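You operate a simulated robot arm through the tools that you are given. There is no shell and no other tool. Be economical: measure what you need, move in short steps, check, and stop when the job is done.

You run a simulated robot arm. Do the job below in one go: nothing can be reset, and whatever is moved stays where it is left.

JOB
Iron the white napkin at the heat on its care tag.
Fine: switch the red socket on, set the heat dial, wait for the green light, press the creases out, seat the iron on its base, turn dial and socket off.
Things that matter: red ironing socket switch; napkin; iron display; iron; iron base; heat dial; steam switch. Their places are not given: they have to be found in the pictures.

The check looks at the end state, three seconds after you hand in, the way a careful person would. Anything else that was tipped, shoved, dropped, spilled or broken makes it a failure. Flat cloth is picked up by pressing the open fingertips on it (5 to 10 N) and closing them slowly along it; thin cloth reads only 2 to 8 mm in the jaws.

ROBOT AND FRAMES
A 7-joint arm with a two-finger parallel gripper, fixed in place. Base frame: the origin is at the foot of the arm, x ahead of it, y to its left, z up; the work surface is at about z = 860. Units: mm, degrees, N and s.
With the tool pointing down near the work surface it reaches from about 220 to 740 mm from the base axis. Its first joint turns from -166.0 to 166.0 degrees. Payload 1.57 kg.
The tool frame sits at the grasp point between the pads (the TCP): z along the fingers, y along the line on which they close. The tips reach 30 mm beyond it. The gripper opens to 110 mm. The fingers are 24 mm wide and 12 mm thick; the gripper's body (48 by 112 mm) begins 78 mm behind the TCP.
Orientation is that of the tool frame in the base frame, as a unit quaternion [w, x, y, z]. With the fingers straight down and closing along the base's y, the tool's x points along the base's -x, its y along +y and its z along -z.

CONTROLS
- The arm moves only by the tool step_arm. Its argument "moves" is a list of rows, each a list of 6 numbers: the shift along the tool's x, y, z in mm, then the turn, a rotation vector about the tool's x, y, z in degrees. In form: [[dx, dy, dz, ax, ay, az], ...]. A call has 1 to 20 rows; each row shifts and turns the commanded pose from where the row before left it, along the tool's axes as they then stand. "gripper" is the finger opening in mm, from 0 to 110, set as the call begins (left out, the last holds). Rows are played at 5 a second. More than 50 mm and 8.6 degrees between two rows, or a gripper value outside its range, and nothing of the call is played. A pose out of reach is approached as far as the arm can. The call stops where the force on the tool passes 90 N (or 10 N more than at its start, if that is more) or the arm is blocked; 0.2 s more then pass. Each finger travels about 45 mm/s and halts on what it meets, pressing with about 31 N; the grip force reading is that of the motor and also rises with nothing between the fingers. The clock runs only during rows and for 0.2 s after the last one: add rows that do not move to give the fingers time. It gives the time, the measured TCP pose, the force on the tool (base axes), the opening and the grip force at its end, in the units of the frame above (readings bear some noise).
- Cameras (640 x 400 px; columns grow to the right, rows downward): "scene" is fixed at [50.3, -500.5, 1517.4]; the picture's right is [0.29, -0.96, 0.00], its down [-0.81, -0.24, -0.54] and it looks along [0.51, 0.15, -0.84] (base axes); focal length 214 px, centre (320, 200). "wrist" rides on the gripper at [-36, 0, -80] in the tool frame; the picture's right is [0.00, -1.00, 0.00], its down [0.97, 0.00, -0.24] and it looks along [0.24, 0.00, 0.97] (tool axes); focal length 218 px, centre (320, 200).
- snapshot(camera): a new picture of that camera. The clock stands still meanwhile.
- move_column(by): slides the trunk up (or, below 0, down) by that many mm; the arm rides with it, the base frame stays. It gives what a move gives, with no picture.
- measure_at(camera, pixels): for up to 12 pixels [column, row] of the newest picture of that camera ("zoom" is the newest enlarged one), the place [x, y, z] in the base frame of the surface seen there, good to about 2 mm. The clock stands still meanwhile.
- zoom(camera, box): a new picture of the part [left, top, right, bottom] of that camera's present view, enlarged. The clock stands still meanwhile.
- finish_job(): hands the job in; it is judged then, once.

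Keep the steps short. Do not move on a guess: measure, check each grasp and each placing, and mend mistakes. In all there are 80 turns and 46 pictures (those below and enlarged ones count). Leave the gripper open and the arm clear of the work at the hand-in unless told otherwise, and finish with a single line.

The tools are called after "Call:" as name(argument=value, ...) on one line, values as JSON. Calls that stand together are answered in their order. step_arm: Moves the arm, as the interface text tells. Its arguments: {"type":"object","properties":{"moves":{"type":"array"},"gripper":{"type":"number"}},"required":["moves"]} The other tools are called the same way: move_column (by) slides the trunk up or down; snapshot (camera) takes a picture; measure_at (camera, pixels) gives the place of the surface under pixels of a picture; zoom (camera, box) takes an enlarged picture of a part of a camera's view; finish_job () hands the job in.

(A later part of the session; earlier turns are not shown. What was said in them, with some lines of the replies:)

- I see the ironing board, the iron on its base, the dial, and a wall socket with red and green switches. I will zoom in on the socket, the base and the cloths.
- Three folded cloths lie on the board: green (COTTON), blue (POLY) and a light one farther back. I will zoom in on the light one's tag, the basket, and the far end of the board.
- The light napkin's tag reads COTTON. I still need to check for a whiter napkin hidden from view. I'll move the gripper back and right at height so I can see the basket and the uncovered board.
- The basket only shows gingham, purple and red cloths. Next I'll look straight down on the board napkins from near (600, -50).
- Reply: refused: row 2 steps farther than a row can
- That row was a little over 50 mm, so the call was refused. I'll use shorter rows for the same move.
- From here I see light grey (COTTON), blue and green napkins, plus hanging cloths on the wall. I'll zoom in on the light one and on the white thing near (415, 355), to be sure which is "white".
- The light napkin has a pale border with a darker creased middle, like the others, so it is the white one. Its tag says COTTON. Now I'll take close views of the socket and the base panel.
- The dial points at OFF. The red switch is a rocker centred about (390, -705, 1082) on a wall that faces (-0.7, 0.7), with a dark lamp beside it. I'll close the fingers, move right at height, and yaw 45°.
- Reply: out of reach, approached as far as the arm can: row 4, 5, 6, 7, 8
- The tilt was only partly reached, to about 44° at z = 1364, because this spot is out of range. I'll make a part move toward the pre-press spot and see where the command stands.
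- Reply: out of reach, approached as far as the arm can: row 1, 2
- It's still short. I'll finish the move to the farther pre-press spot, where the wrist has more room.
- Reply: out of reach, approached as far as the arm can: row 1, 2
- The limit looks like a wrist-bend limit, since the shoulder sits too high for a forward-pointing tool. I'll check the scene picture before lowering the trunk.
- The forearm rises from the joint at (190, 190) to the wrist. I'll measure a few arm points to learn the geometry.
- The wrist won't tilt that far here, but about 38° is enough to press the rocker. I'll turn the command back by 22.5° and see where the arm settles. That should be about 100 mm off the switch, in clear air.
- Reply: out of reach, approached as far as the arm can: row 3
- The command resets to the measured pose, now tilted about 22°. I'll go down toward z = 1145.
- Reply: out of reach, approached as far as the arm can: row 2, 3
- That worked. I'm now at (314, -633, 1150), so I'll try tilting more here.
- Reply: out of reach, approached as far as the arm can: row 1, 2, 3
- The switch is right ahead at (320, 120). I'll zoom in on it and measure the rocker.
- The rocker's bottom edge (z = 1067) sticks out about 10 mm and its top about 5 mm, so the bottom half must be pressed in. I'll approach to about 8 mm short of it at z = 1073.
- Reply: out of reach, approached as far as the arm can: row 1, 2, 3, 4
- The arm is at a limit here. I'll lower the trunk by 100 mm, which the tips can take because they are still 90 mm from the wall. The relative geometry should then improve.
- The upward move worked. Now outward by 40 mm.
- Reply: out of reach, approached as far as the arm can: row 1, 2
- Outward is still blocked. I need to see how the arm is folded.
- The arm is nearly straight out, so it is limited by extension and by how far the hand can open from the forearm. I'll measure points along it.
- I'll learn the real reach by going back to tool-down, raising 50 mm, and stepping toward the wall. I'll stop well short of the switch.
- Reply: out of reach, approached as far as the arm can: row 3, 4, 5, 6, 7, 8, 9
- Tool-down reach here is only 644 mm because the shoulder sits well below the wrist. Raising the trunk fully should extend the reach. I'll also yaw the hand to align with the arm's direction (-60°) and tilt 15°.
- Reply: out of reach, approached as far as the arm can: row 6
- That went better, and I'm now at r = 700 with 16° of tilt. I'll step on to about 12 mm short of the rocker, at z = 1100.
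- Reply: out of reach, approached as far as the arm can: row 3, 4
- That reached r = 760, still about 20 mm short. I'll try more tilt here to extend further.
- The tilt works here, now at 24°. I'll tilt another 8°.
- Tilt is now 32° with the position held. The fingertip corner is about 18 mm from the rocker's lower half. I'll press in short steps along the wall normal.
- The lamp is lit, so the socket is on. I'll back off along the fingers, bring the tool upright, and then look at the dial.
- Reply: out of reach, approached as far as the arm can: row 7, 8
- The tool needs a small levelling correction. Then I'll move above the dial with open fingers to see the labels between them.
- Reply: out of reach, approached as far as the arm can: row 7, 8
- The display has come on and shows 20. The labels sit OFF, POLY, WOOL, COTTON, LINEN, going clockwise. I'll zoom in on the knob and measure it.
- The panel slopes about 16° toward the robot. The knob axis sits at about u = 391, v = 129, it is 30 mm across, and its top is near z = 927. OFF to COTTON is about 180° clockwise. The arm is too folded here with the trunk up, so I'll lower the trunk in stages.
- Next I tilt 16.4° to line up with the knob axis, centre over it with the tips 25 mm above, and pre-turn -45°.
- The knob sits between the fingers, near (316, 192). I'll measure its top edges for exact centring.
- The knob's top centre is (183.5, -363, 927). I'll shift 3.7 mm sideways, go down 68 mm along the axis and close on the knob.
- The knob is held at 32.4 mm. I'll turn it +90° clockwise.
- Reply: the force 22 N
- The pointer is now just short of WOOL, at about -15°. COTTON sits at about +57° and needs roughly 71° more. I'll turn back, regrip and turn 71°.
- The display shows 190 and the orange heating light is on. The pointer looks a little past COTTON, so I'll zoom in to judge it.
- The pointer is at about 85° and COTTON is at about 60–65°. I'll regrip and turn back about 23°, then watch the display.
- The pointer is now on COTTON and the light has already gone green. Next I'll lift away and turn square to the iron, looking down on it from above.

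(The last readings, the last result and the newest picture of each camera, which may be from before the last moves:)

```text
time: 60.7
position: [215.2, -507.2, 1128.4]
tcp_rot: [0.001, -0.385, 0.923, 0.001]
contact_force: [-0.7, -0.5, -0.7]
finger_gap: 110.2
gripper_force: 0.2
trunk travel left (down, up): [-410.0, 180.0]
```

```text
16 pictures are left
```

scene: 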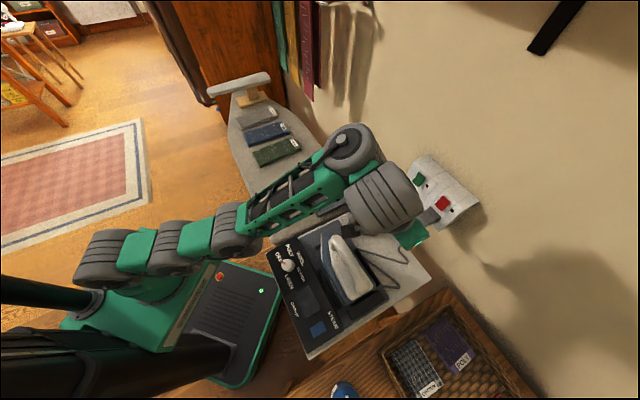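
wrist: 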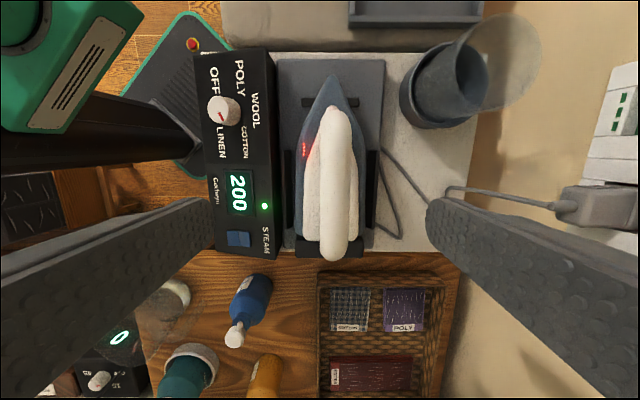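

The display reads 200 with a green light. Now I'll measure the iron.

Call:
measure_at(camera="wrist", pixels=[[336, 112], [340, 140], [338, 170], [335, 210], [332, 245], [331, 75], [300, 230], [362, 230], [325, 170], [352, 170], [312, 150], [360, 150]])

Call:
zoom(camera="scene", box=[280, 200, 440, 320])

```text
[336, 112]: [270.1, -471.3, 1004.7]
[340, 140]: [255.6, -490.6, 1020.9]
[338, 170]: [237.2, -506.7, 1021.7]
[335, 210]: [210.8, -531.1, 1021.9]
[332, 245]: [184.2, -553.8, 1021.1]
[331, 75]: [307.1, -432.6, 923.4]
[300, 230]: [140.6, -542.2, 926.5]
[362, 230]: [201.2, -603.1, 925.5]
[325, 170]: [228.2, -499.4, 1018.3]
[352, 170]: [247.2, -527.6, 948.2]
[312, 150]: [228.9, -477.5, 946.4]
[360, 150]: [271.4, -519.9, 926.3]
```

```text
3.33 times, centred on (360, 260) of scene
```

zoom: 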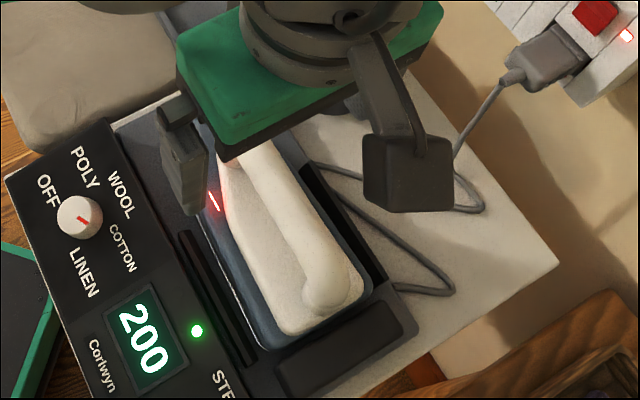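

The handle bar runs along azimuth 45° at u ≈ 525, s from -145 to -261, with its top at z = 1021. For reach over the far napkin I want to hold it with the tool leaning about 36° back toward the heel. I'll try that tilt here, above the handle.

Call:
step_arm(moves=[[0, 0, 0, 0, -7.2, 0], [0, 0, 0, 0, -7.2, 0], [0, 0, 0, 0, -7.2, 0], [0, 0, 0, 0, -7.2, 0], [0, 0, 0, 0, -7.2, 0], [0, 0, 0, 0, 0, 0]])

```text
time: 62.1
position: [211.4, -490.1, 1110.6]
tcp_rot: [0.145, -0.38, 0.912, 0.059]
contact_force: [-0.7, -1.1, 0.5]
finger_gap: 109.9
gripper_force: 0.0
out of reach, approached as far as the arm can: row 2, 3, 4, 5
trunk travel left (down, up): [-410.0, 180.0]
```

It stopped at 18°. I'll lower to z = 1080, centre over the bar and retry.

Call:
step_arm(moves=[[3.7, -14.5, 14.5, 0, 0, 0], [3.7, -14.5, 14.5, 0, 0, 0], [0, 0, 0, 0, -6, 0], [0, 0, 0, 0, -6, 0], [0, 0, 0, 0, -6, 0], [0, 0, 0, 0, 0, 0]])

```text
time: 63.5
position: [224.5, -477.2, 1054.4]
tcp_rot: [0.188, -0.372, 0.904, 0.092]
contact_force: [0.5, -0.2, -0.6]
finger_gap: 109.9
gripper_force: 0.0
out of reach, approached as far as the arm can: row 3, 4, 5
trunk travel left (down, up): [-410.0, 180.0]
```

Tilt is 24°, which should be enough for the reach I need. I'll centre over the bar at a safe height with this tilt.

Call:
step_arm(moves=[[5.4, -14.3, -7.8, 0, 0, 0], [5.3, -14.4, -7.9, 0, 0, 0], [0, 0, 0, 0, 0, 0]])

```text
time: 64.3
position: [227.6, -486.6, 1044.9]
tcp_rot: [0.187, -0.372, 0.905, 0.092]
contact_force: [0.4, -0.2, 0.2]
finger_gap: 109.8
gripper_force: 0.0
out of reach, approached as far as the arm can: row 1, 2
trunk travel left (down, up): [-410.0, 180.0]
```

The wrist works out at about 640 mm from the shoulder, so the arm is simply at full stretch. Raising the trunk 120 mm should level it.

Call:
move_column(by=120)

Call:
step_arm(moves=[[10, -10, 30, 0, 0, 0], [10, -8, 30, 0, 0, 0], [10, 0, 30, 0, 0, 0], [0, 0, 0, 0, 0, 0]])

```text
time: 65.8
position: [227.7, -488.3, 1165.5]
tcp_rot: [0.187, -0.372, 0.904, 0.092]
contact_force: [0.0, 0.3, 0.0]
finger_gap: 109.9
gripper_force: 0.1
trunk travel left (down, up): [-530.0, 60.0]
```

```text
time: 66.8
position: [245.2, -492.2, 1073.3]
tcp_rot: [0.187, -0.372, 0.905, 0.091]
contact_force: [-0.3, -0.1, -0.4]
finger_gap: 109.8
gripper_force: 0.0
trunk travel left (down, up): [-530.0, 60.0]
```

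The position and tilt are good. I'll trim 1.4° of roll and lower onto the bar to z ≈ 1007, with the fingers either side.

Call:
step_arm(moves=[[0, 0, 0, 1.35, -0.2, -0.5], [8.7, -3.5, 14.2, 0, 0, 0], [8.7, 0, 14.2, 0, 0, 0], [8.7, 0, 14.2, 0, 0, 0], [8.7, 0, 14.2, 0, 0, 0], [0, 0, 0, 0, 0, 0]])

Call:
snapshot(camera="scene")

```text
time: 68.2
position: [251.4, -526.0, 1038.5]
tcp_rot: [0.187, -0.373, 0.905, 0.084]
contact_force: [0.9, 0.0, -0.2]
finger_gap: 110.0
gripper_force: 0.0
out of reach, approached as far as the arm can: row 2, 3, 4, 5
trunk travel left (down, up): [-530.0, 60.0]
```

```text
14 pictures are left
```

scene: 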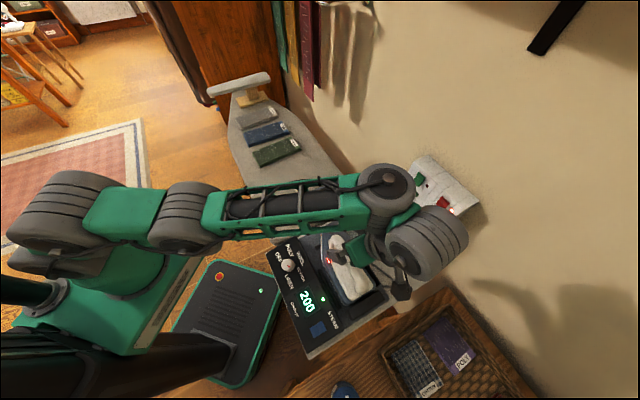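

The arm drifted outward by 25 mm. I'll reduce the tilt to 18°, re-centre above the bar, then descend again.

Call:
step_arm(moves=[[0, 0, -20, 0, 0, 0], [0, 0, 0, 0, 5.7, 0], [-7.7, 25, -0.7, 0, 0, 0], [0, 0, 0, 0, 0, 0], [0, 0, 0, 0, 0, 0]])

Call:
step_arm(moves=[[5.5, 0, 16.8, 0, 0, 0], [0, 0, 0, 0, 0, 0]])

```text
time: 69.4
position: [232.3, -508.4, 1058.6]
tcp_rot: [0.149, -0.378, 0.912, 0.063]
contact_force: [0.1, -0.6, -0.2]
finger_gap: 109.7
gripper_force: 0.1
trunk travel left (down, up): [-530.0, 60.0]
```

```text
time: 70.0
position: [234.3, -513.3, 1048.3]
tcp_rot: [0.147, -0.377, 0.912, 0.066]
contact_force: [0.0, 0.0, -0.3]
finger_gap: 110.0
gripper_force: 0.0
out of reach, approached as far as the arm can: row 1
trunk travel left (down, up): [-530.0, 60.0]
```

The trunk itself can do the last vertical part. I'll nudge 3.5 mm to centre on the bar, then lower the trunk 41 mm.

Call:
step_arm(moves=[[0, 3.5, 0, 0, 0, 0], [0, 0, 0, 0, 0, 0]])

Call:
move_column(by=-41)

Call:
zoom(camera="scene", box=[280, 200, 440, 320])

```text
time: 70.6
position: [233.2, -512.2, 1049.1]
tcp_rot: [0.146, -0.377, 0.912, 0.067]
contact_force: [-0.3, 0.4, -0.2]
finger_gap: 110.1
gripper_force: 0.1
trunk travel left (down, up): [-530.0, 60.0]
```

```text
time: 71.4
position: [232.4, -510.7, 1008.2]
tcp_rot: [0.146, -0.376, 0.913, 0.066]
contact_force: [0.4, -0.2, 0.3]
finger_gap: 110.2
gripper_force: 0.1
trunk travel left (down, up): [-489.0, 101.0]
```

```text
3.33 times, centred on (360, 260) of scene
```

zoom: 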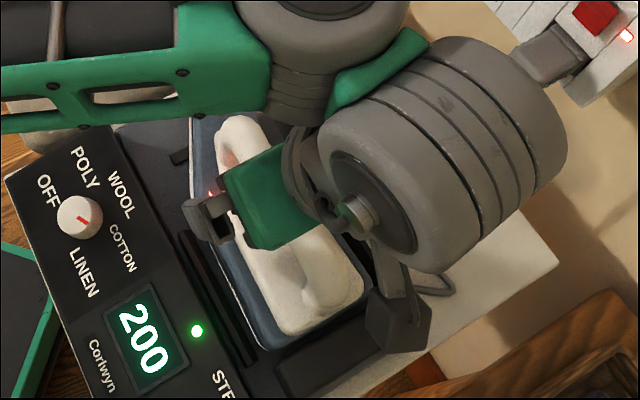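

The fingers straddle the bar. I'll close them.

Call:
step_arm(moves=[[0, 0, 0, 0, 0, 0], [0, 0, 0, 0, 0, 0], [0, 0, 0, 0, 0, 0], [0, 0, 0, 0, 0, 0], [0, 0, 0, 0, 0, 0], [0, 0, 0, 0, 0, 0], [0, 0, 0, 0, 0, 0]], gripper=5)

```text
time: 73.0
position: [233.2, -511.4, 1008.7]
tcp_rot: [0.147, -0.377, 0.912, 0.066]
contact_force: [-3.9, 2.3, 1.0]
finger_gap: 28.8
gripper_force: 30.5
trunk travel left (down, up): [-489.0, 101.0]
```

The bar is gripped at 28.8 mm. I'll lift straight up with the trunk by 70 mm and check the hold.

Call:
move_column(by=70)

Call:
snapshot(camera="scene")

```text
time: 74.1
position: [232.6, -512.0, 1077.7]
tcp_rot: [0.146, -0.377, 0.912, 0.068]
contact_force: [-0.3, -0.2, -11.2]
finger_gap: 28.9
gripper_force: 31.2
trunk travel left (down, up): [-559.0, 31.0]
```

```text
12 pictures are left
```

scene: 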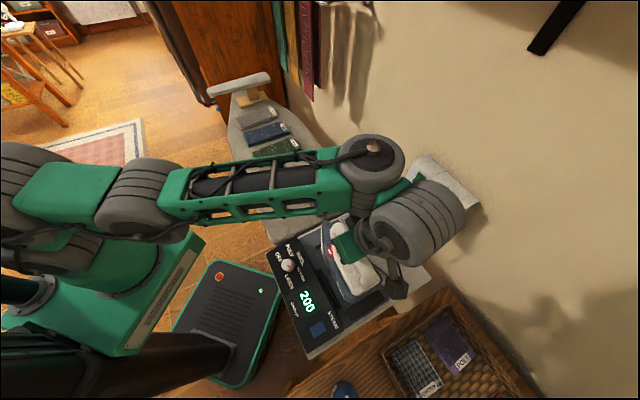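

The iron is held level, weighing about 11 N. I'll carry it forward at height toward the board, then turn its nose straight ahead.

Call:
step_arm(moves=[[-15, 2, 4, 0, 0, 0], [-28, 3.8, 8.4, 0, 0, 0], [-28, 3.8, 8.4, 0, 0, 0], [-28, 3.8, 8.4, 0, 0, 0], [-28, 3.8, 8.4, 0, 0, 0], [-28, 3.8, 8.4, 0, 0, 0], [-28, 3.8, 8.4, 0, 0, 0], [-28, 3.8, 8.4, 0, 0, 0], [-28, 3.8, 8.4, 0, 0, 0], [-28, 3.8, 8.4, 0, 0, 0], [-28, 3.8, 8.4, 0, 0, 0], [-28, 3.8, 8.4, 0, 0, 0], [-15, 2, 4, 0, 0, 0], [0, 0, 0, 0, 0, 0]])

Call:
step_arm(moves=[[0, 0, 0, 1.2, 0, 3.56], [0, 0, 0, 2.385, -0.07, 7.11], [0, 0, 0, 2.385, -0.07, 7.11], [0, 0, 0, 2.385, -0.07, 7.11], [0, 0, 0, 2.385, -0.07, 7.11], [0, 0, 0, 2.385, -0.07, 7.11], [0, 0, 0, 1.2, 0, 3.56], [0, 0, 0, 0, 0, 0]])

```text
time: 77.1
position: [443.2, -237.3, 1126.1]
tcp_rot: [0.143, -0.378, 0.912, 0.07]
contact_force: [-0.4, 0.2, -10.1]
finger_gap: 28.6
gripper_force: 30.7
out of reach, approached as far as the arm can: row 2, 3, 10, 11, 12, 13
trunk travel left (down, up): [-559.0, 31.0]
```

```text
time: 78.9
position: [425.7, -247.3, 1199.8]
tcp_rot: [0.156, 0.002, 0.988, 0.006]
contact_force: [-0.6, -0.8, -10.6]
finger_gap: 28.6
gripper_force: 31.0
out of reach, approached as far as the arm can: row 1, 2, 3, 4, 5, 6, 7
trunk travel left (down, up): [-559.0, 31.0]
```

The iron faces straight ahead and is level. I'll move over the near part of the white napkin, staying high.

Call:
step_arm(moves=[[-20.4, 22.1, 0, 0, 0, 0], [-20.4, 22.1, 10, 0, 0, 0], [-20.4, 22.1, 15, 0, 0, 0], [-20.4, 22.1, 19, 0, 0, 0], [-20.4, 22.1, 19, 0, 0, 0], [-20.4, 22.1, 19, 0, 0, 0], [-20.4, 22.1, 19, 0, 0, 0], [-20.4, 22.1, 19, 0, 0, 0], [-20.4, 22.1, 19, 0, 0, 0], [-20.4, 22.1, 19, 0, 0, 0], [-20.4, 22.1, 19, 0, 0, 0], [-20.4, 22.1, 19, 0, 0, 0], [-20.4, 22.1, 19, 0, 0, 0], [0, 0, 0, 0, 0, 0]])

Call:
snapshot(camera="wrist")

```text
time: 81.9
position: [737.7, 44.6, 1165.3]
tcp_rot: [0.159, 0.001, 0.987, 0.005]
contact_force: [0.8, -0.3, -9.8]
finger_gap: 28.5
gripper_force: 31.0
out of reach, approached as far as the arm can: row 2, 3, 4, 5, 6, 7, 8, 9
trunk travel left (down, up): [-559.0, 31.0]
```

```text
11 pictures are left
```

wrist: 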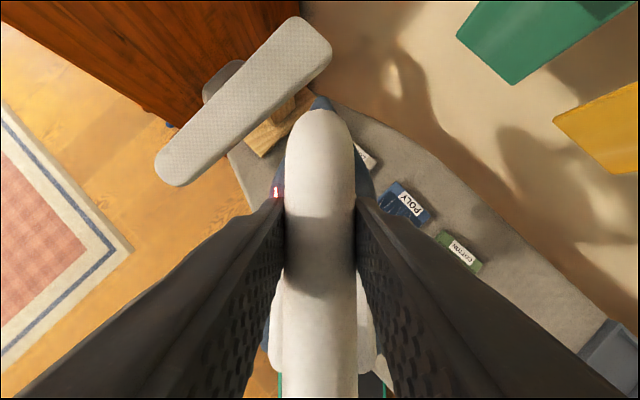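

The iron hides most of the napkin. I'll measure the iron's nose, the tag edge, and the sleeve board I have to keep clear of.

Call:
measure_at(camera="wrist", pixels=[[321, 103], [365, 155], [373, 160], [355, 148], [165, 165], [300, 25], [325, 55], [200, 180], [262, 145], [300, 95], [230, 90], [265, 210]])

```text
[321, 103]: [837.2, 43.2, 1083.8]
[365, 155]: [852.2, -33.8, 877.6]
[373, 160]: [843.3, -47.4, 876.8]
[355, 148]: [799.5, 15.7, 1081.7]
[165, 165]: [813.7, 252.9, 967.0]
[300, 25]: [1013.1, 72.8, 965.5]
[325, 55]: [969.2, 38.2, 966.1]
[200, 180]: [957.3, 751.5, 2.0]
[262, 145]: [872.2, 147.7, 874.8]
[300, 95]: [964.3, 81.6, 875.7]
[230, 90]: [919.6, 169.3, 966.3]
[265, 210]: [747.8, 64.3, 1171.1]
```

The nose tip is about 105 mm ahead of the TCP. The sleeve stand is clear as long as the nose stays below x ≈ 910. I'll lower by 110 mm above the napkin's near part.

Call:
step_arm(moves=[[11.6, 0, 34.8, 0, 0, 0], [11.6, 0, 34.8, 0, 0, 0], [11.6, 0, 34.8, 0, 0, 0], [0, 0, 0, 0, 0, 0]])

```text
time: 82.9
position: [737.4, 45.6, 1054.1]
tcp_rot: [0.159, 0.001, 0.987, 0.005]
contact_force: [0.8, 0.4, -10.9]
finger_gap: 28.9
gripper_force: 30.9
trunk travel left (down, up): [-559.0, 31.0]
```

Good. I'll check forward reach at this height before touching down.

Call:
step_arm(moves=[[-19, -5, 6.3, 0, 0, 0], [-19, -5, 6.3, 0, 0, 0], [-19, -5, 6.3, 0, 0, 0], [0, 0, 0, 0, 0, 0]])

```text
time: 83.9
position: [797.8, 30.7, 1053.7]
tcp_rot: [0.159, 0.0, 0.987, 0.006]
contact_force: [-0.1, -0.1, -10.2]
finger_gap: 28.4
gripper_force: 31.3
trunk travel left (down, up): [-559.0, 31.0]
```

An important point: the POLY blue napkin lies only 35–45 mm from the white one, so the sole must not touch it. I'll align the iron with the white napkin's long axis (azimuth -42°) and press in stamps placed clear of the blue one. First I back off and turn.

Call:
step_arm(moves=[[25, 15, -8.3, 0, 0, 0], [25, 15, -8.3, 0, 0, 0], [0, 0, 0, 2.21, 0, 6.64], [0, 0, 0, 2.21, 0, 6.64], [0, 0, 0, 2.21, 0, 6.64], [0, 0, 0, 2.21, 0, 6.64], [0, 0, 0, 2.21, 0, 6.64], [0, 0, 0, 2.21, 0, 6.64], [0, 0, 0, 0, 0, 0]])

```text
time: 85.9
position: [745.8, 61.1, 1055.3]
tcp_rot: [0.146, 0.355, 0.922, -0.054]
contact_force: [-1.0, 0.0, -10.0]
finger_gap: 28.4
gripper_force: 30.3
trunk travel left (down, up): [-559.0, 31.0]
```

The iron is aligned with the napkin. I'll move to the first near stamp and lower to just above the expected contact.

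Call:
step_arm(moves=[[-1.7, 8.5, 0.6, 0, -0.7, 0], [5.3, 0, 15.8, 0, 0, 0], [5.3, 0, 15.8, 0, 0, 0], [5.3, 0, 15.8, 0, 0, 0], [1.3, 0, 3.8, 0, 0, 0], [1.3, 0, 3.8, 0, 0, 0], [0, 0, 0, 0, 0, 0]])

Call:
zoom(camera="scene", box=[200, 60, 340, 180])

```text
time: 87.5
position: [751.2, 66.9, 999.4]
tcp_rot: [0.154, 0.355, 0.921, -0.054]
contact_force: [-1.5, -0.8, -0.5]
finger_gap: 28.7
gripper_force: 31.2
trunk travel left (down, up): [-559.0, 31.0]
```

```text
3.33 times, centred on (270, 120) of scene
```

zoom: 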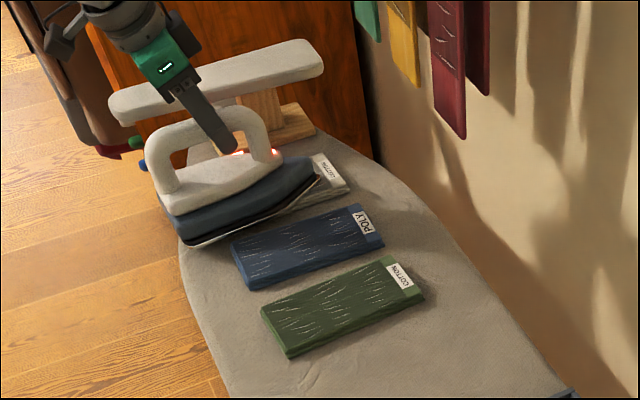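

The sole rests on the white napkin (the force fell from -10 to -0.5 N) and is clear of the blue one. I'll press 2 mm more and dwell.

Call:
step_arm(moves=[[0.6, 0, 1.9, 0, 0, 0], [0, 0, 0, 0, 0, 0], [0, 0, 0, 0, 0, 0], [0, 0, 0, 0, 0, 0], [0, 0, 0, 0, 0, 0], [0, 0, 0, 0, 0, 0]])

```text
time: 88.9
position: [751.9, 65.1, 998.8]
tcp_rot: [0.155, 0.354, 0.921, -0.054]
contact_force: [2.8, -4.1, 17.9]
finger_gap: 28.5
gripper_force: 31.4
trunk travel left (down, up): [-559.0, 31.0]
```

Pressing with about 28 N. Now I'll slide slowly forward along the napkin toward the tag end, about 42 mm.

Call:
step_arm(moves=[[-6.9, -1.2, 1.7, 0, 0, 0], [-6.6, -1.2, 2.2, 0, 0, 0], [-6.6, -1.2, 2.2, 0, 0, 0], [-6.6, -1.2, 2.2, 0, 0, 0], [-6.6, -1.2, 2.2, 0, 0, 0], [-6.6, -1.2, 2.2, 0, 0, 0], [0, 0, 0, 0, 0, 0], [0, 0, 0, 0, 0, 0], [0, 0, 0, 0, 0, 0]])

Call:
zoom(camera="scene", box=[200, 60, 340, 180])

```text
time: 90.9
position: [776.5, 33.2, 998.1]
tcp_rot: [0.156, 0.354, 0.921, -0.054]
contact_force: [-2.4, 5.1, 15.4]
finger_gap: 28.7
gripper_force: 31.1
trunk travel left (down, up): [-559.0, 31.0]
```

```text
3.33 times, centred on (270, 120) of scene
```

zoom: 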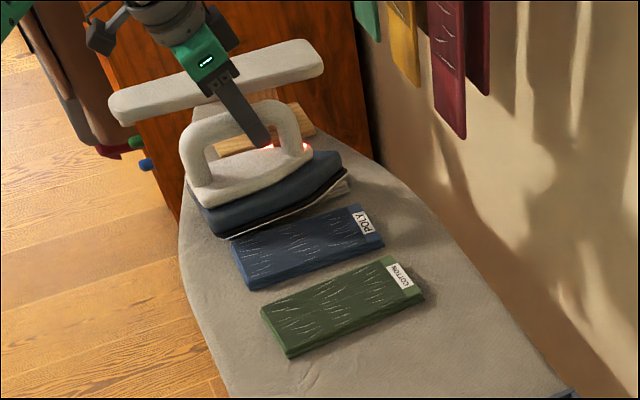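

It slid well; the napkin stayed put and the blue one is clear. Next I sweep left and back, then swing the nose to cover the far-left side.

Call:
step_arm(moves=[[4.45, 5.2, -1.5, 0, 0, 0], [4.45, 5.2, -1.5, 0, 0, 0], [4.45, 5.2, -1.5, 0, 0, 0], [4.45, 5.2, -1.5, 0, 0, 0], [4.45, 5.2, -1.5, 0, 0, 0], [0, 0, 0, 0, 0, 0], [0, 0, 0, 0, 0, 0], [0, 0, 0, -1.6, 0, -4.9], [0, 0, 0, -1.6, 0, -4.9], [0, 0, 0, -1.6, 0, -4.9], [0, 0, 0, -1.6, 0, -4.9], [0, 0, 0, 0, 0, 0]])

Call:
step_arm(moves=[[-5.3, -1.4, 1.8, 0, 0, 0], [-5.3, -1.4, 1.8, 0, 0, 0], [-5.3, -1.4, 1.8, 0, 0, 0], [-5.3, -1.4, 1.8, 0, 0, 0], [0, 0, 0, 0, 0, 0], [0, 0, 0, 0, 0, 0], [0, 0, 0, 0, 0, 0], [0, 0, 0, 0, 0, 0]])

```text
time: 92.8
position: [772.5, 72.0, 995.2]
tcp_rot: [0.158, 0.319, 0.933, -0.049]
contact_force: [-4.4, 2.6, 2.6]
finger_gap: 29.0
gripper_force: 31.2
out of reach, approached as far as the arm can: row 2, 4
trunk travel left (down, up): [-559.0, 31.0]
stopped in row 9: the arm was blocked; the commanded pose is now the measured one
```

```text
time: 94.5
position: [782.3, 55.0, 995.5]
tcp_rot: [0.161, 0.319, 0.933, -0.047]
contact_force: [3.9, 2.9, 18.0]
finger_gap: 28.6
gripper_force: 30.9
out of reach, approached as far as the arm can: row 3
trunk travel left (down, up): [-559.0, 31.0]
```

The turn was blocked partway, so I'll stop pressing there. I'll lift, back off and look at the napkin.

Call:
step_arm(moves=[[-9.5, 0, -28.4, 0, 0, 0], [-9.5, 0, -28.4, 0, 0, 0], [25, 15, -8, 0, 0, 0], [25, 15, -8, 0, 0, 0], [25, 15, -8, 0, 0, 0], [25, 15, -8, 0, 0, 0], [0, 0, 0, 0, 0, 0]])

Call:
zoom(camera="scene", box=[220, 80, 320, 160])

```text
time: 95.4
position: [754.4, 84.3, 1038.6]
tcp_rot: [0.152, 0.319, 0.934, -0.055]
contact_force: [1.1, -0.2, -10.3]
finger_gap: 28.5
gripper_force: 30.9
out of reach, approached as far as the arm can: row 1, 2
trunk travel left (down, up): [-559.0, 31.0]
stopped in row 4: the arm was blocked; the commanded pose is now the measured one
```

```text
5.00 times, centred on (270, 120) of scene
```

zoom: 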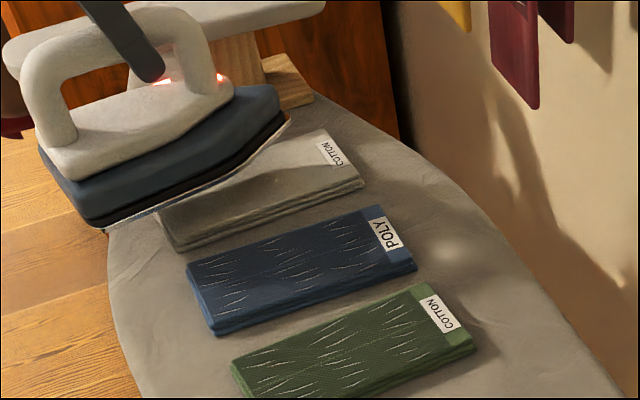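

The visible part of the napkin is smooth and the blue and green ones are untouched. I'll carry the iron back toward the base, away from the stand, and check the part it hid.

Call:
step_arm(moves=[[0, 0, -20, 0, 0, 0], [5.2, -27.5, -3, 0, 0, 0], [5.2, -27.5, -3, 0, 0, 0], [5.2, -27.5, -3, 0, 0, 0], [5.2, -27.5, -3, 0, 0, 0], [5.2, -27.5, -3, 0, 0, 0], [5.2, -27.5, -3, 0, 0, 0], [5.2, -27.5, -3, 0, 0, 0], [0, 0, 0, 0, 0, 0]])

Call:
zoom(camera="scene", box=[220, 80, 320, 160])

```text
time: 97.4
position: [599.7, -38.2, 1066.1]
tcp_rot: [0.154, 0.318, 0.934, -0.053]
contact_force: [-0.5, 0.4, -10.5]
finger_gap: 28.8
gripper_force: 30.7
trunk travel left (down, up): [-559.0, 31.0]
```

```text
5.00 times, centred on (270, 120) of scene
```

zoom: 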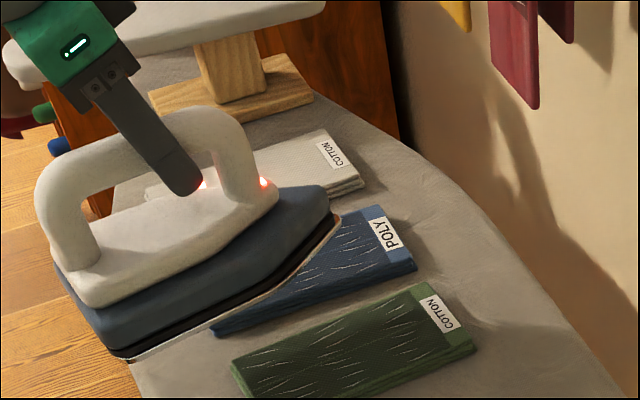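

The far part is smooth as well. I'll take the iron back: turn its nose straight, then move toward the base at height.

Call:
step_arm(moves=[[0, 0, 0, -2.41, 0, -7.2], [0, 0, 0, -2.41, 0, -7.2], [0, 0, 0, -2.41, 0, -7.2], [0, 0, 0, -2.41, 0, -7.2], [0, 0, 0, -2.41, 0, -7.2], [10.1, -26.5, -9.2, 0, 0, 0], [10.1, -26.5, -9.2, 0, 0, 0], [10.1, -26.5, -9.2, 0, 0, 0], [10.1, -26.5, -9.2, 0, 0, 0], [10.1, -26.5, -9.2, 0, 0, 0], [10.1, -26.5, -9.2, 0, 0, 0], [10.1, -26.5, -9.2, 0, 0, 0], [10.1, -26.5, -9.2, 0, 0, 0], [0, 0, 0, 0, 0, 0]])

Call:
step_arm(moves=[[0, 0, 0, -2.38, 0, -7.11], [0, 0, 0, -2.38, 0, -7.11], [0, 0, 0, -2.38, 0, -7.11], [0, 0, 0, -2.38, 0, -7.11], [0, 0, 0, -2.38, 0, -7.11], [0, 0, 0, -2.38, 0, -7.11], [0, 0, 0, 0, 0, 0]])

```text
time: 100.4
position: [499.9, -251.1, 1112.1]
tcp_rot: [0.162, -0.002, 0.987, -0.001]
contact_force: [-0.3, 0.0, -10.7]
finger_gap: 28.6
gripper_force: 31.0
trunk travel left (down, up): [-559.0, 31.0]
```

```text
time: 102.0
position: [499.2, -251.4, 1111.6]
tcp_rot: [0.149, -0.381, 0.91, 0.059]
contact_force: [-0.1, 0.3, -11.2]
finger_gap: 28.8
gripper_force: 30.6
trunk travel left (down, up): [-559.0, 31.0]
```

Oriented as at pick-up. I'll trim the small error and go back along the same lane to above the seat.

Call:
step_arm(moves=[[14, 0.3, -3.4, -0.74, -0.1, 0.63], [27.9, 0.3, -6.8, 0, 0, 0], [27.9, 0.3, -6.8, 0, 0, 0], [27.9, 0.3, -6.8, 0, 0, 0], [27.9, 0.3, -6.8, 0, 0, 0], [27.9, 0.3, -6.8, 0, 0, 0], [27.9, 0.3, -6.8, 0, 0, 0], [27.9, 0.3, -6.8, 0, 0, 0], [27.9, 0.3, -6.8, 0, 0, 0], [27.9, 0.3, -6.8, 0, 0, 0], [27.9, 0.3, -6.8, 0, 0, 0], [27.9, 0.3, -6.8, 0, 0, 0], [27.9, 0.3, -6.8, 0, 0, 0], [13.9, 0.3, -3.4, 0, 0, 0], [0, 0, 0, 0, 0, 0], [0, 0, 0, 0, 0, 0]])

```text
time: 105.4
position: [240.5, -490.5, 1070.7]
tcp_rot: [0.147, -0.376, 0.913, 0.067]
contact_force: [-0.4, -0.6, -10.6]
finger_gap: 28.7
gripper_force: 31.1
out of reach, approached as far as the arm can: row 13, 14
trunk travel left (down, up): [-559.0, 31.0]
```

I'm short by (-8, -21, +7) mm, so I'll correct that.

Call:
step_arm(moves=[[0, 0, -10, 0, 0, 0], [8.8, -4.8, -1.7, 0, 0, 0], [8.8, -4.7, -1.6, 0, 0, 0], [0, 0, 0, 0, 0, 0]])

```text
time: 106.4
position: [233.0, -498.0, 1060.4]
tcp_rot: [0.147, -0.376, 0.913, 0.066]
contact_force: [-0.2, -0.5, -10.0]
finger_gap: 28.8
gripper_force: 31.0
out of reach, approached as far as the arm can: row 1, 2, 3
trunk travel left (down, up): [-559.0, 31.0]
```

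The arm sits low relative to the trunk. I'll raise the arm first, shift over, then let the trunk lower it.

Call:
step_arm(moves=[[-9, 0, -27, 0, 0, 0], [-9, 0, -27, 0, 0, 0], [0, 0, 0, 0, 0, 0]])

```text
time: 107.2
position: [232.1, -487.5, 1079.9]
tcp_rot: [0.147, -0.376, 0.913, 0.066]
contact_force: [-0.6, 0.9, -10.7]
finger_gap: 28.8
gripper_force: 30.7
out of reach, approached as far as the arm can: row 1, 2
trunk travel left (down, up): [-559.0, 31.0]
```

I'll back out along the lane and rise, then re-approach from higher up, as in the original approach.

Call:
step_arm(moves=[[-26, 0, -7, 0, 0, 0], [-26, 0, -7, 0, 0, 0], [-26, 0, -7, 0, 0, 0], [-26, 0, -7, 0, 0, 0], [-9, 0, -27, 0, 0, 0], [-9, 0, -27, 0, 0, 0], [0, 0, 0, 0, 0, 0]])

```text
time: 108.8
position: [292.4, -409.4, 1145.4]
tcp_rot: [0.147, -0.377, 0.912, 0.066]
contact_force: [0.2, -0.9, -10.3]
finger_gap: 28.6
gripper_force: 31.0
out of reach, approached as far as the arm can: row 4, 5, 6
trunk travel left (down, up): [-559.0, 31.0]
```

Up is also limited here, so the elbow posture differs from the pick-up. I'll lower the trunk 80 mm (the sole still clears everything) and then raise the arm, to get the earlier posture back.

Call:
move_column(by=-80)

Call:
step_arm(moves=[[-9, 0, -27, 0, 0, 0], [-9, 0, -27, 0, 0, 0], [0, 0, 0, 0, 0, 0]])

Call:
snapshot(camera="scene")

```text
time: 110.0
position: [292.4, -409.8, 1066.5]
tcp_rot: [0.147, -0.376, 0.912, 0.066]
contact_force: [-0.5, -1.2, -10.7]
finger_gap: 28.8
gripper_force: 31.1
trunk travel left (down, up): [-479.0, 111.0]
```

```text
time: 110.8
position: [291.1, -400.4, 1073.4]
tcp_rot: [0.147, -0.376, 0.912, 0.065]
contact_force: [-0.9, 0.2, -10.7]
finger_gap: 28.8
gripper_force: 30.3
out of reach, approached as far as the arm can: row 1, 2
trunk travel left (down, up): [-479.0, 111.0]
```

```text
6 pictures are left
```

scene: 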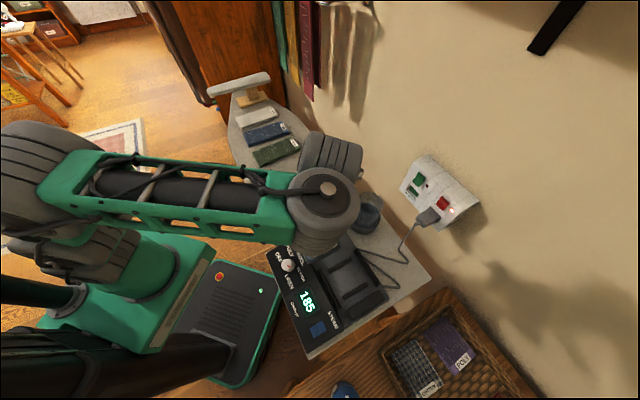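

The napkin already looks smooth and white in this view. The forearm is folded the other way now; in this posture it reaches further out when the trunk is higher. I'll raise the trunk to the top and come down onto the seat with the arm.

Call:
move_column(by=111)

Call:
step_arm(moves=[[26, -6.5, 14.8, 0, 0, 0], [26, -6.5, 14.8, 0, 0, 0], [26, -6.5, 14.8, 0, 0, 0], [26, -6.5, 14.8, 0, 0, 0], [26, -6.5, 14.8, 0, 0, 0], [26, -6.5, 14.8, 0, 0, 0], [0, 0, 0, 0, 0, 0]])

```text
time: 112.2
position: [290.5, -401.5, 1184.6]
tcp_rot: [0.146, -0.376, 0.913, 0.066]
contact_force: [-0.1, -0.4, -10.8]
finger_gap: 28.6
gripper_force: 31.6
trunk travel left (down, up): [-590.0, 0.0]
```

```text
time: 113.8
position: [231.2, -511.5, 1050.7]
tcp_rot: [0.147, -0.377, 0.912, 0.066]
contact_force: [-0.2, 0.8, -10.6]
finger_gap: 28.9
gripper_force: 31.7
trunk travel left (down, up): [-590.0, 0.0]
```

I'm right above the seat. I'll lower 36 mm, then feel for contact.

Call:
step_arm(moves=[[2.5, -1.4, 11.8, 0, 0, 0], [3.8, 0, 11.4, 0, 0, 0], [3.8, 0, 11.4, 0, 0, 0], [0, 0, 0, 0, 0, 0]])

Call:
zoom(camera="scene", box=[280, 200, 440, 320])

```text
time: 114.8
position: [234.8, -511.7, 1013.1]
tcp_rot: [0.146, -0.376, 0.913, 0.066]
contact_force: [0.5, 0.4, -10.1]
finger_gap: 28.7
gripper_force: 30.6
trunk travel left (down, up): [-590.0, 0.0]
```

```text
3.33 times, centred on (360, 260) of scene
```

zoom: 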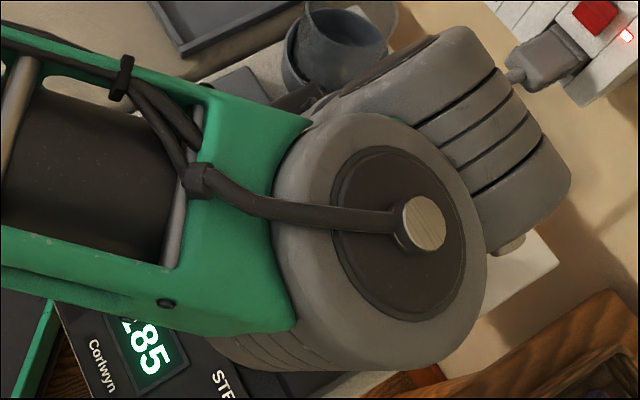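

The arm blocks this view, so I'll go by the readings. The position matches the pick-up within about 1.5 mm. I'll lower the last few mm gently.

Call:
step_arm(moves=[[1.7, 1.2, 2.0, 0, 0, 0], [0.6, 0, 1.9, 0, 0, 0], [0, 0, 0, 0, 0, 0]])

```text
time: 115.6
position: [232.2, -511.5, 1008.3]
tcp_rot: [0.146, -0.376, 0.912, 0.067]
contact_force: [-0.6, -1.2, -10.1]
finger_gap: 28.6
gripper_force: 31.2
trunk travel left (down, up): [-590.0, 0.0]
```

Still hanging, so the bar has slipped a little in the grip. Lower further, 2 mm at a time.

Call:
step_arm(moves=[[0.6, 0, 1.9, 0, 0, 0], [0.6, 0, 1.9, 0, 0, 0], [0, 0, 0, 0, 0, 0]])

```text
time: 116.4
position: [231.4, -510.2, 1008.4]
tcp_rot: [0.147, -0.378, 0.912, 0.064]
contact_force: [-1.0, 3.4, 7.7]
finger_gap: 28.8
gripper_force: 31.5
trunk travel left (down, up): [-590.0, 0.0]
```

Contact is made at z = 1008.4, the original seated height. I'll open the fingers and rise straight up.

Call:
step_arm(moves=[[0, 0, 0, 0, 0, 0], [0, 0, 0, 0, 0, 0], [0, 0, 0, 0, 0, 0], [0, 0, 0, 0, 0, 0], [0, 0, 0, 0, 0, 0]], gripper=100)

Call:
step_arm(moves=[[-6.4, 0, -19, 0, 0, 0], [-6.4, 0, -19, 0, 0, 0], [-9.5, 0, -28, 0, 0, 0], [-9.5, 0, -28, 0, 0, 0], [0, 0, 0, 0, 6, 0], [0, 0, 0, 0, 6, 0], [0, 0, 0, 0, 6, 0], [0, 0, 0, 0, 0, 0]])

Call:
snapshot(camera="wrist")

```text
time: 117.6
position: [232.6, -511.2, 1006.2]
tcp_rot: [0.146, -0.376, 0.912, 0.065]
contact_force: [0.4, -0.4, -0.2]
finger_gap: 100.3
gripper_force: 0.0
trunk travel left (down, up): [-590.0, 0.0]
```

```text
time: 119.4
position: [240.1, -501.5, 1098.7]
tcp_rot: [0.002, -0.382, 0.924, 0.006]
contact_force: [-0.2, -0.2, 0.0]
finger_gap: 99.9
gripper_force: 0.1
out of reach, approached as far as the arm can: row 4, 5
trunk travel left (down, up): [-590.0, 0.0]
```

```text
4 pictures are left
```

wrist: 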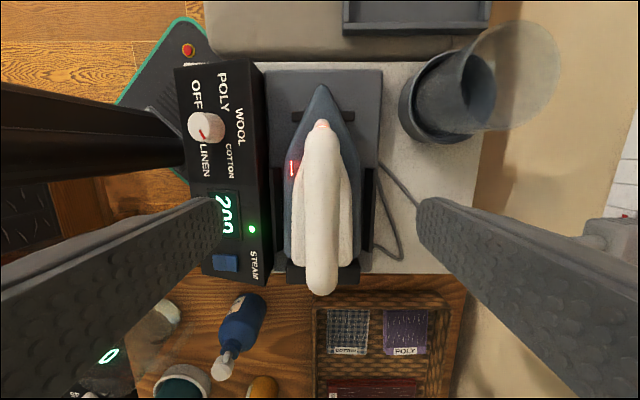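

The iron is seated as before and the display reads 200. I'll check the napkin before switching anything off.

Call:
zoom(camera="scene", box=[220, 80, 320, 160])

```text
5.00 times, centred on (270, 120) of scene
```

zoom: 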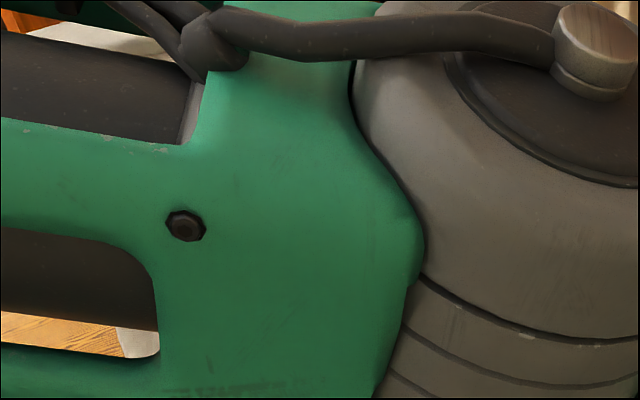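

The arm blocks that view, so I'll look again later. Next is the dial: move above it, lowering the trunk in stages as before.

Call:
step_arm(moves=[[-11.5, 31.3, -2.2, 0, 0, 0], [-11.5, 31.3, -2.2, 0, 0, 0], [-11.5, 31.3, -2.2, 0, 0, 0], [-11.5, 31.3, -2.2, 0, 0, 0], [-11.6, 31.4, -2.2, 0, 0, 0], [0, 0, 0, 0, 0, 0]], gripper=60)

Call:
move_column(by=-90)

Call:
step_arm(moves=[[0, 0, -30, 0, 0, 0], [0, 0, -30, 0, 0, 0], [0, 0, -30, 0, 0, 0], [0, 0, 0, 0, 0, 0]])

```text
time: 120.8
position: [168.4, -350.1, 1111.7]
tcp_rot: [0.002, -0.382, 0.924, 0.006]
contact_force: [0.5, 0.1, 0.4]
finger_gap: 60.2
gripper_force: 0.0
trunk travel left (down, up): [-590.0, 0.0]
```

```text
time: 122.0
position: [167.8, -350.8, 1021.2]
tcp_rot: [0.002, -0.382, 0.924, 0.006]
contact_force: [0.2, 0.5, 0.1]
finger_gap: 60.2
gripper_force: 0.2
trunk travel left (down, up): [-500.0, 90.0]
```

```text
time: 123.0
position: [168.2, -350.1, 1110.7]
tcp_rot: [0.003, -0.381, 0.924, 0.005]
contact_force: [-0.2, -0.1, -0.3]
finger_gap: 60.0
gripper_force: 0.1
trunk travel left (down, up): [-500.0, 90.0]
5 turns are left
```

Few turns are left, so I'll chain the known steps. Lower the trunk to the height that worked, align over the knob and grip it, turn back 90° twice toward OFF, rise, and look.

Call:
move_column(by=-90)

Call:
step_arm(moves=[[0, 0, 0, 2.6, -1.07, 7.43], [0, 0, 0, 2.6, -1.07, 7.43], [0, 0, 0, 2.6, -1.07, 7.43], [0, 0, 0, 2.6, -1.07, 7.43], [0, 0, 0, 2.6, -1.07, 7.43], [0, 0, 0, 2.6, -1.07, 7.43], [2.9, 6.6, 2.2, 0, 0, 0], [0, 0, 0, 0, 0, 8.2], [0, 0, 0, 0, 0, 8.2], [0, 0, 0, 0, 0, 8.2], [0, 0, 0, 0, 0, 8.2], [0, 0, 0, 0, 0, 8.2], [0, 0, 0, 0, 0, 8.2], [0, 0, 0, 0, 0, 8.2], [0, 0, 0, 0, 0, 8.2], [0, 0, 0, 0, 0, 8.2], [0, 0, 0, 0, 0, 8.2], [0, 0, 0, 0, 0, 8], [0, 0, 0, 0, 0, 0]])

Call:
step_arm(moves=[[0, 0, 27, 0, 0, 0], [0, 0, 26, 0, 0, 0], [0, 0, 25, 0, 0, 0], [0, 0, 0, 0, 0, 0]])

Call:
step_arm(moves=[[0, 0, 0, 0, 0, 0], [0, 0, 0, 0, 0, 0], [0, 0, 0, 0, 0, 0], [0, 0, 0, 0, 0, -8.2], [0, 0, 0, 0, 0, -8.2], [0, 0, 0, 0, 0, -8.2], [0, 0, 0, 0, 0, -8.2], [0, 0, 0, 0, 0, -8.2], [0, 0, 0, 0, 0, -8.2], [0, 0, 0, 0, 0, -8.2], [0, 0, 0, 0, 0, -8.2], [0, 0, 0, 0, 0, -8.2], [0, 0, 0, 0, 0, -8.2], [0, 0, 0, 0, 0, -8], [0, 0, 0, 0, 0, 0]], gripper=20)

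Call:
step_arm(moves=[[0, 0, 0, 0, 0, 0], [0, 0, 0, 0, 0, 0], [0, 0, -25, 0, 0, 0], [0, 0, -25, 0, 0, 0], [0, 0, 0, 0, 0, 8.2], [0, 0, 0, 0, 0, 8.2], [0, 0, 0, 0, 0, 8.2], [0, 0, 0, 0, 0, 8.2], [0, 0, 0, 0, 0, 8.2], [0, 0, 0, 0, 0, 8.2], [0, 0, 0, 0, 0, 8.2], [0, 0, 0, 0, 0, 8.2], [0, 0, 0, 0, 0, 8.2], [0, 0, 0, 0, 0, 8.2], [0, 0, 0, 0, 0, 8], [0, 0, 25, 0, 0, 0], [0, 0, 25, 0, 0, 0], [0, 0, 0, 0, 0, 0]], gripper=60)

Call:
step_arm(moves=[[0, 0, 0, 0, 0, 0], [0, 0, 0, 0, 0, 0], [0, 0, 0, 0, 0, 0], [0, 0, 0, 0, 0, -8.2], [0, 0, 0, 0, 0, -8.2], [0, 0, 0, 0, 0, -8.2], [0, 0, 0, 0, 0, -8.2], [0, 0, 0, 0, 0, -8.2], [0, 0, 0, 0, 0, -8.2], [0, 0, 0, 0, 0, -8.2], [0, 0, 0, 0, 0, -8.2], [0, 0, 0, 0, 0, -8.2], [0, 0, 0, 0, 0, -8.2], [0, 0, 0, 0, 0, -8], [0, 0, 0, 0, 0, 0]], gripper=20)

Call:
step_arm(moves=[[0, 0, 0, 0, 0, 0], [0, 0, 0, 0, 0, 0], [0, 0, -30, 0, 0, 0], [0, 0, -30, 0, 0, 0], [0, 0, 0, 0, 0, 0]], gripper=60)

Call:
zoom(camera="wrist", box=[220, 90, 480, 270])

```text
time: 124.3
position: [168.1, -349.8, 1020.8]
tcp_rot: [0.003, -0.381, 0.924, 0.005]
contact_force: [-0.5, 0.3, 0.4]
finger_gap: 59.8
gripper_force: 0.1
trunk travel left (down, up): [-410.0, 180.0]
```

```text
time: 128.3
position: [166.7, -343.5, 1017.7]
tcp_rot: [0.138, 0.702, 0.699, 0.004]
contact_force: [-0.2, -0.2, -0.1]
finger_gap: 60.2
gripper_force: 0.0
trunk travel left (down, up): [-410.0, 180.0]
```

```text
time: 129.3
position: [184.0, -360.6, 940.8]
tcp_rot: [0.139, 0.701, 0.699, 0.003]
contact_force: [-1.0, 0.0, 0.6]
finger_gap: 59.9
gripper_force: 0.1
trunk travel left (down, up): [-410.0, 180.0]
```

```text
time: 132.5
position: [178.4, -360.0, 942.2]
tcp_rot: [0.101, 0.0, 0.99, -0.095]
contact_force: [-25.1, -6.2, -8.7]
finger_gap: 31.7
gripper_force: 40.5
trunk travel left (down, up): [-410.0, 180.0]
```

```text
time: 136.3
position: [181.3, -360.9, 941.8]
tcp_rot: [0.138, 0.701, 0.7, 0.004]
contact_force: [0.6, 0.2, 1.0]
finger_gap: 59.9
gripper_force: 0.1
trunk travel left (down, up): [-410.0, 180.0]
```

```text
time: 139.5
position: [179.9, -359.4, 943.0]
tcp_rot: [0.101, 0.001, 0.99, -0.096]
contact_force: [-21.0, -7.7, -5.9]
finger_gap: 31.4
gripper_force: 40.3
trunk travel left (down, up): [-410.0, 180.0]
```

```text
time: 140.7
position: [169.4, -347.2, 999.9]
tcp_rot: [0.1, 0.0, 0.99, -0.096]
contact_force: [0.4, -0.1, -0.2]
finger_gap: 60.3
gripper_force: 0.0
trunk travel left (down, up): [-410.0, 180.0]
```

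```text
2.22 times, centred on (350, 180) of wrist
4 turns are left
```

zoom: 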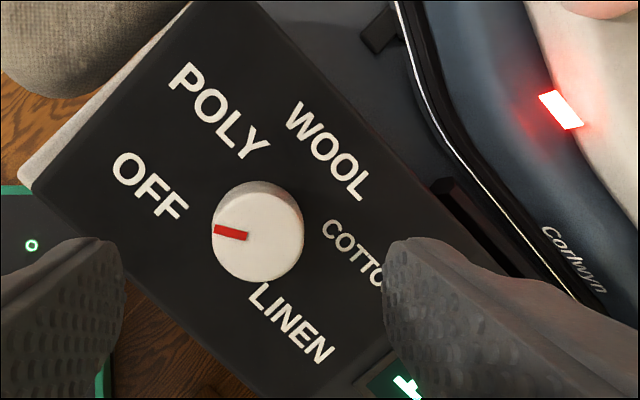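

The pointer lines up with OFF again. Now the socket: close the fingers, rise, lift the trunk to the top, turn to the wall direction and stop about 40 mm short of the switch.

Call:
step_arm(moves=[[0, 0, -40, 0, 0, 0], [0, 0, -40, 0, 0, 0], [0, 0, 0, 0, 0, 0]], gripper=0)

Call:
move_column(by=180)

Call:
step_arm(moves=[[0, 0, 0, -0.49, 2.02, 7.41], [0, 0, 0, -0.49, 2.02, 7.41], [0, 0, 0, -0.49, 2.02, 7.41], [0, 0, 0, -0.49, 2.02, 7.41], [0, 0, 0, -0.49, 2.02, 7.41], [0, 0, 0, -0.49, 2.02, 7.41], [0, 0, 0, -0.49, 2.02, 7.41], [0, 0, 0, -0.49, 2.02, 7.41], [-39.3, 0.1, 12.1, 0, 0, 0], [-39.3, 0.1, 12.1, 0, 0, 0], [-39.3, 0.1, 12.1, 0, 0, 0], [-39.3, 0.1, 12.1, 0, 0, 0], [-39.3, 0.1, 12.1, 0, 0, 0], [-39.3, 0.1, 12.1, 0, 0, 0], [-39.3, 0.1, 12.1, 0, 0, 0], [0, 0, 0, 0, 0, 0]])

Call:
step_arm(moves=[[0, 0, 0, 0, -8, 0], [0, 0, 0, 0, -8, 0], [-25.4, -0.9, 27.1, 0, 0, 0], [-25.4, -0.9, 27.1, 0, 0, 0], [-25.4, -0.9, 27.1, 0, 0, 0], [0, 0, 0, 0, -8, 0], [0, 0, 0, 0, -8, 0], [0, 0, 0, 0, 0, 0]])

```text
time: 141.5
position: [154.5, -332.9, 1079.1]
tcp_rot: [0.1, 0.001, 0.99, -0.095]
contact_force: [0.2, 0.6, 0.0]
finger_gap: 0.0
gripper_force: 5.3
trunk travel left (down, up): [-410.0, 180.0]
```

```text
time: 143.5
position: [153.0, -332.5, 1257.7]
tcp_rot: [0.101, 0.0, 0.99, -0.096]
contact_force: [-0.4, -0.5, -0.5]
finger_gap: 0.0
gripper_force: 22.3
trunk travel left (down, up): [-590.0, 0.0]
```

```text
time: 146.9
position: [293.9, -570.1, 1172.7]
tcp_rot: [0.0, 0.498, 0.867, 0.001]
contact_force: [-0.7, 0.4, -0.4]
finger_gap: 0.1
gripper_force: 20.7
trunk travel left (down, up): [-590.0, 0.0]
```

```text
time: 148.7
position: [339.6, -653.8, 1115.0]
tcp_rot: [0.239, 0.478, 0.834, -0.137]
contact_force: [0.2, 0.1, 0.9]
finger_gap: 0.0
gripper_force: 21.1
trunk travel left (down, up): [-590.0, 0.0]
3 turns are left
```

I'm exactly placed, 40 mm from the switch, with the fingertip at the height of its upper half. I'll press the top half, back off, and check the lamp.

Call:
step_arm(moves=[[-8.7, 1.1, 6.3, 0, 0, 0], [-8.7, 1.1, 6.3, 0, 0, 0], [-8.7, 1.1, 6.3, 0, 0, 0], [-2.3, 0.7, 1.44, 0, 0, 0], [-2.3, 0.7, 1.44, 0, 0, 0], [-2.3, 0.7, 1.44, 0, 0, 0], [-2.3, 0.7, 1.44, 0, 0, 0], [-2.3, 0.7, 1.44, 0, 0, 0], [0, 0, 0, 0, 0, 0]])

Call:
step_arm(moves=[[5, -1.5, -3, 0, 0, 0], [8.7, -1.1, -6.3, 0, 0, 0], [8.7, -1.1, -6.3, 0, 0, 0], [8.7, -1.1, -6.3, 0, 0, 0], [10, 0, -30, 0, 0, 0], [0, 0, 0, 0, 0, 0]])

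Call:
zoom(camera="wrist", box=[220, 20, 420, 220])

```text
time: 150.7
position: [366.8, -689.1, 1113.2]
tcp_rot: [0.24, 0.478, 0.833, -0.137]
contact_force: [-3.2, 4.3, -0.2]
finger_gap: 0.0
gripper_force: 21.2
trunk travel left (down, up): [-590.0, 0.0]
```

```text
time: 152.1
position: [333.4, -637.4, 1135.6]
tcp_rot: [0.24, 0.478, 0.834, -0.137]
contact_force: [0.3, 0.6, 0.9]
finger_gap: 0.0
gripper_force: 21.3
trunk travel left (down, up): [-590.0, 0.0]
```

```text
2.00 times, centred on (320, 120) of wrist
2 turns are left
```

zoom: 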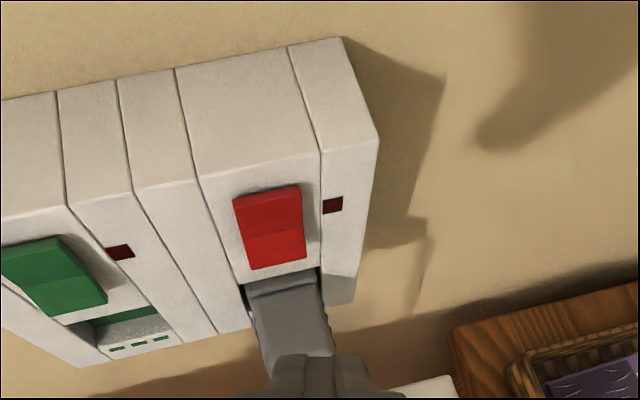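

The lamp is dark, so the socket is off. I'll back away to a clear high spot, open the gripper, and take one last look.

Call:
step_arm(moves=[[0, 0, -40, 0, 0, 0], [0, 0, -40, 0, 0, 0], [0, 0, 0, 0, 8, 0], [0, 0, 0, 0, 8, 0], [0, 0, 0, 0, 8, 0], [0, 0, 0, 0, 7.7, 0], [40, 0, 0, 0, 0, 0], [40, 0, 0, 0, 0, 0], [40, 0, 0, 0, 0, 0], [40, 0, 0, 0, 0, 0], [0, 0, 0, 0, 0, 0]])

Call:
step_arm(moves=[[0, 0, 0, 0, 0, 0], [0, 0, 0, 0, 0, 0], [0, 0, 0, 0, 0, 0], [0, 0, 0, 0, 0, 0], [0, 0, 0, 0, 0, 0], [0, 0, 0, 0, 0, 0]], gripper=110)

Call:
snapshot(camera="scene")

```text
time: 154.5
position: [223.0, -457.9, 1197.6]
tcp_rot: [0.002, 0.497, 0.868, -0.001]
contact_force: [-0.2, -0.3, -0.4]
finger_gap: 0.0
gripper_force: 21.9
out of reach, approached as far as the arm can: row 5, 6
trunk travel left (down, up): [-590.0, 0.0]
```

```text
time: 155.9
position: [223.4, -457.6, 1198.4]
tcp_rot: [0.002, 0.498, 0.867, -0.001]
contact_force: [-1.1, -0.1, -0.6]
finger_gap: 109.9
gripper_force: 0.1
trunk travel left (down, up): [-590.0, 0.0]
```

```text
0 pictures are left
1 turns are left
```

scene: 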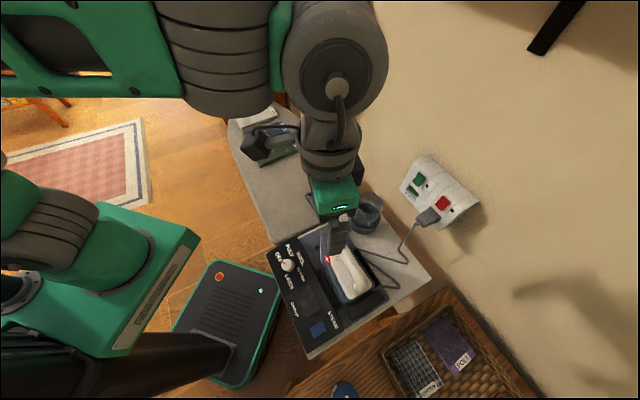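

The iron is on its base, the display is dark, the socket is off, and the gripper is open and clear. I'm handing in.

Call:
finish_job()

```text
The job is handed in.
```

I ironed the white napkin at COTTON, seated the iron on its base, and switched the dial and red socket off; the napkin looked smooth in every close-up, but the iron or arm always hid a small mid-left patch.
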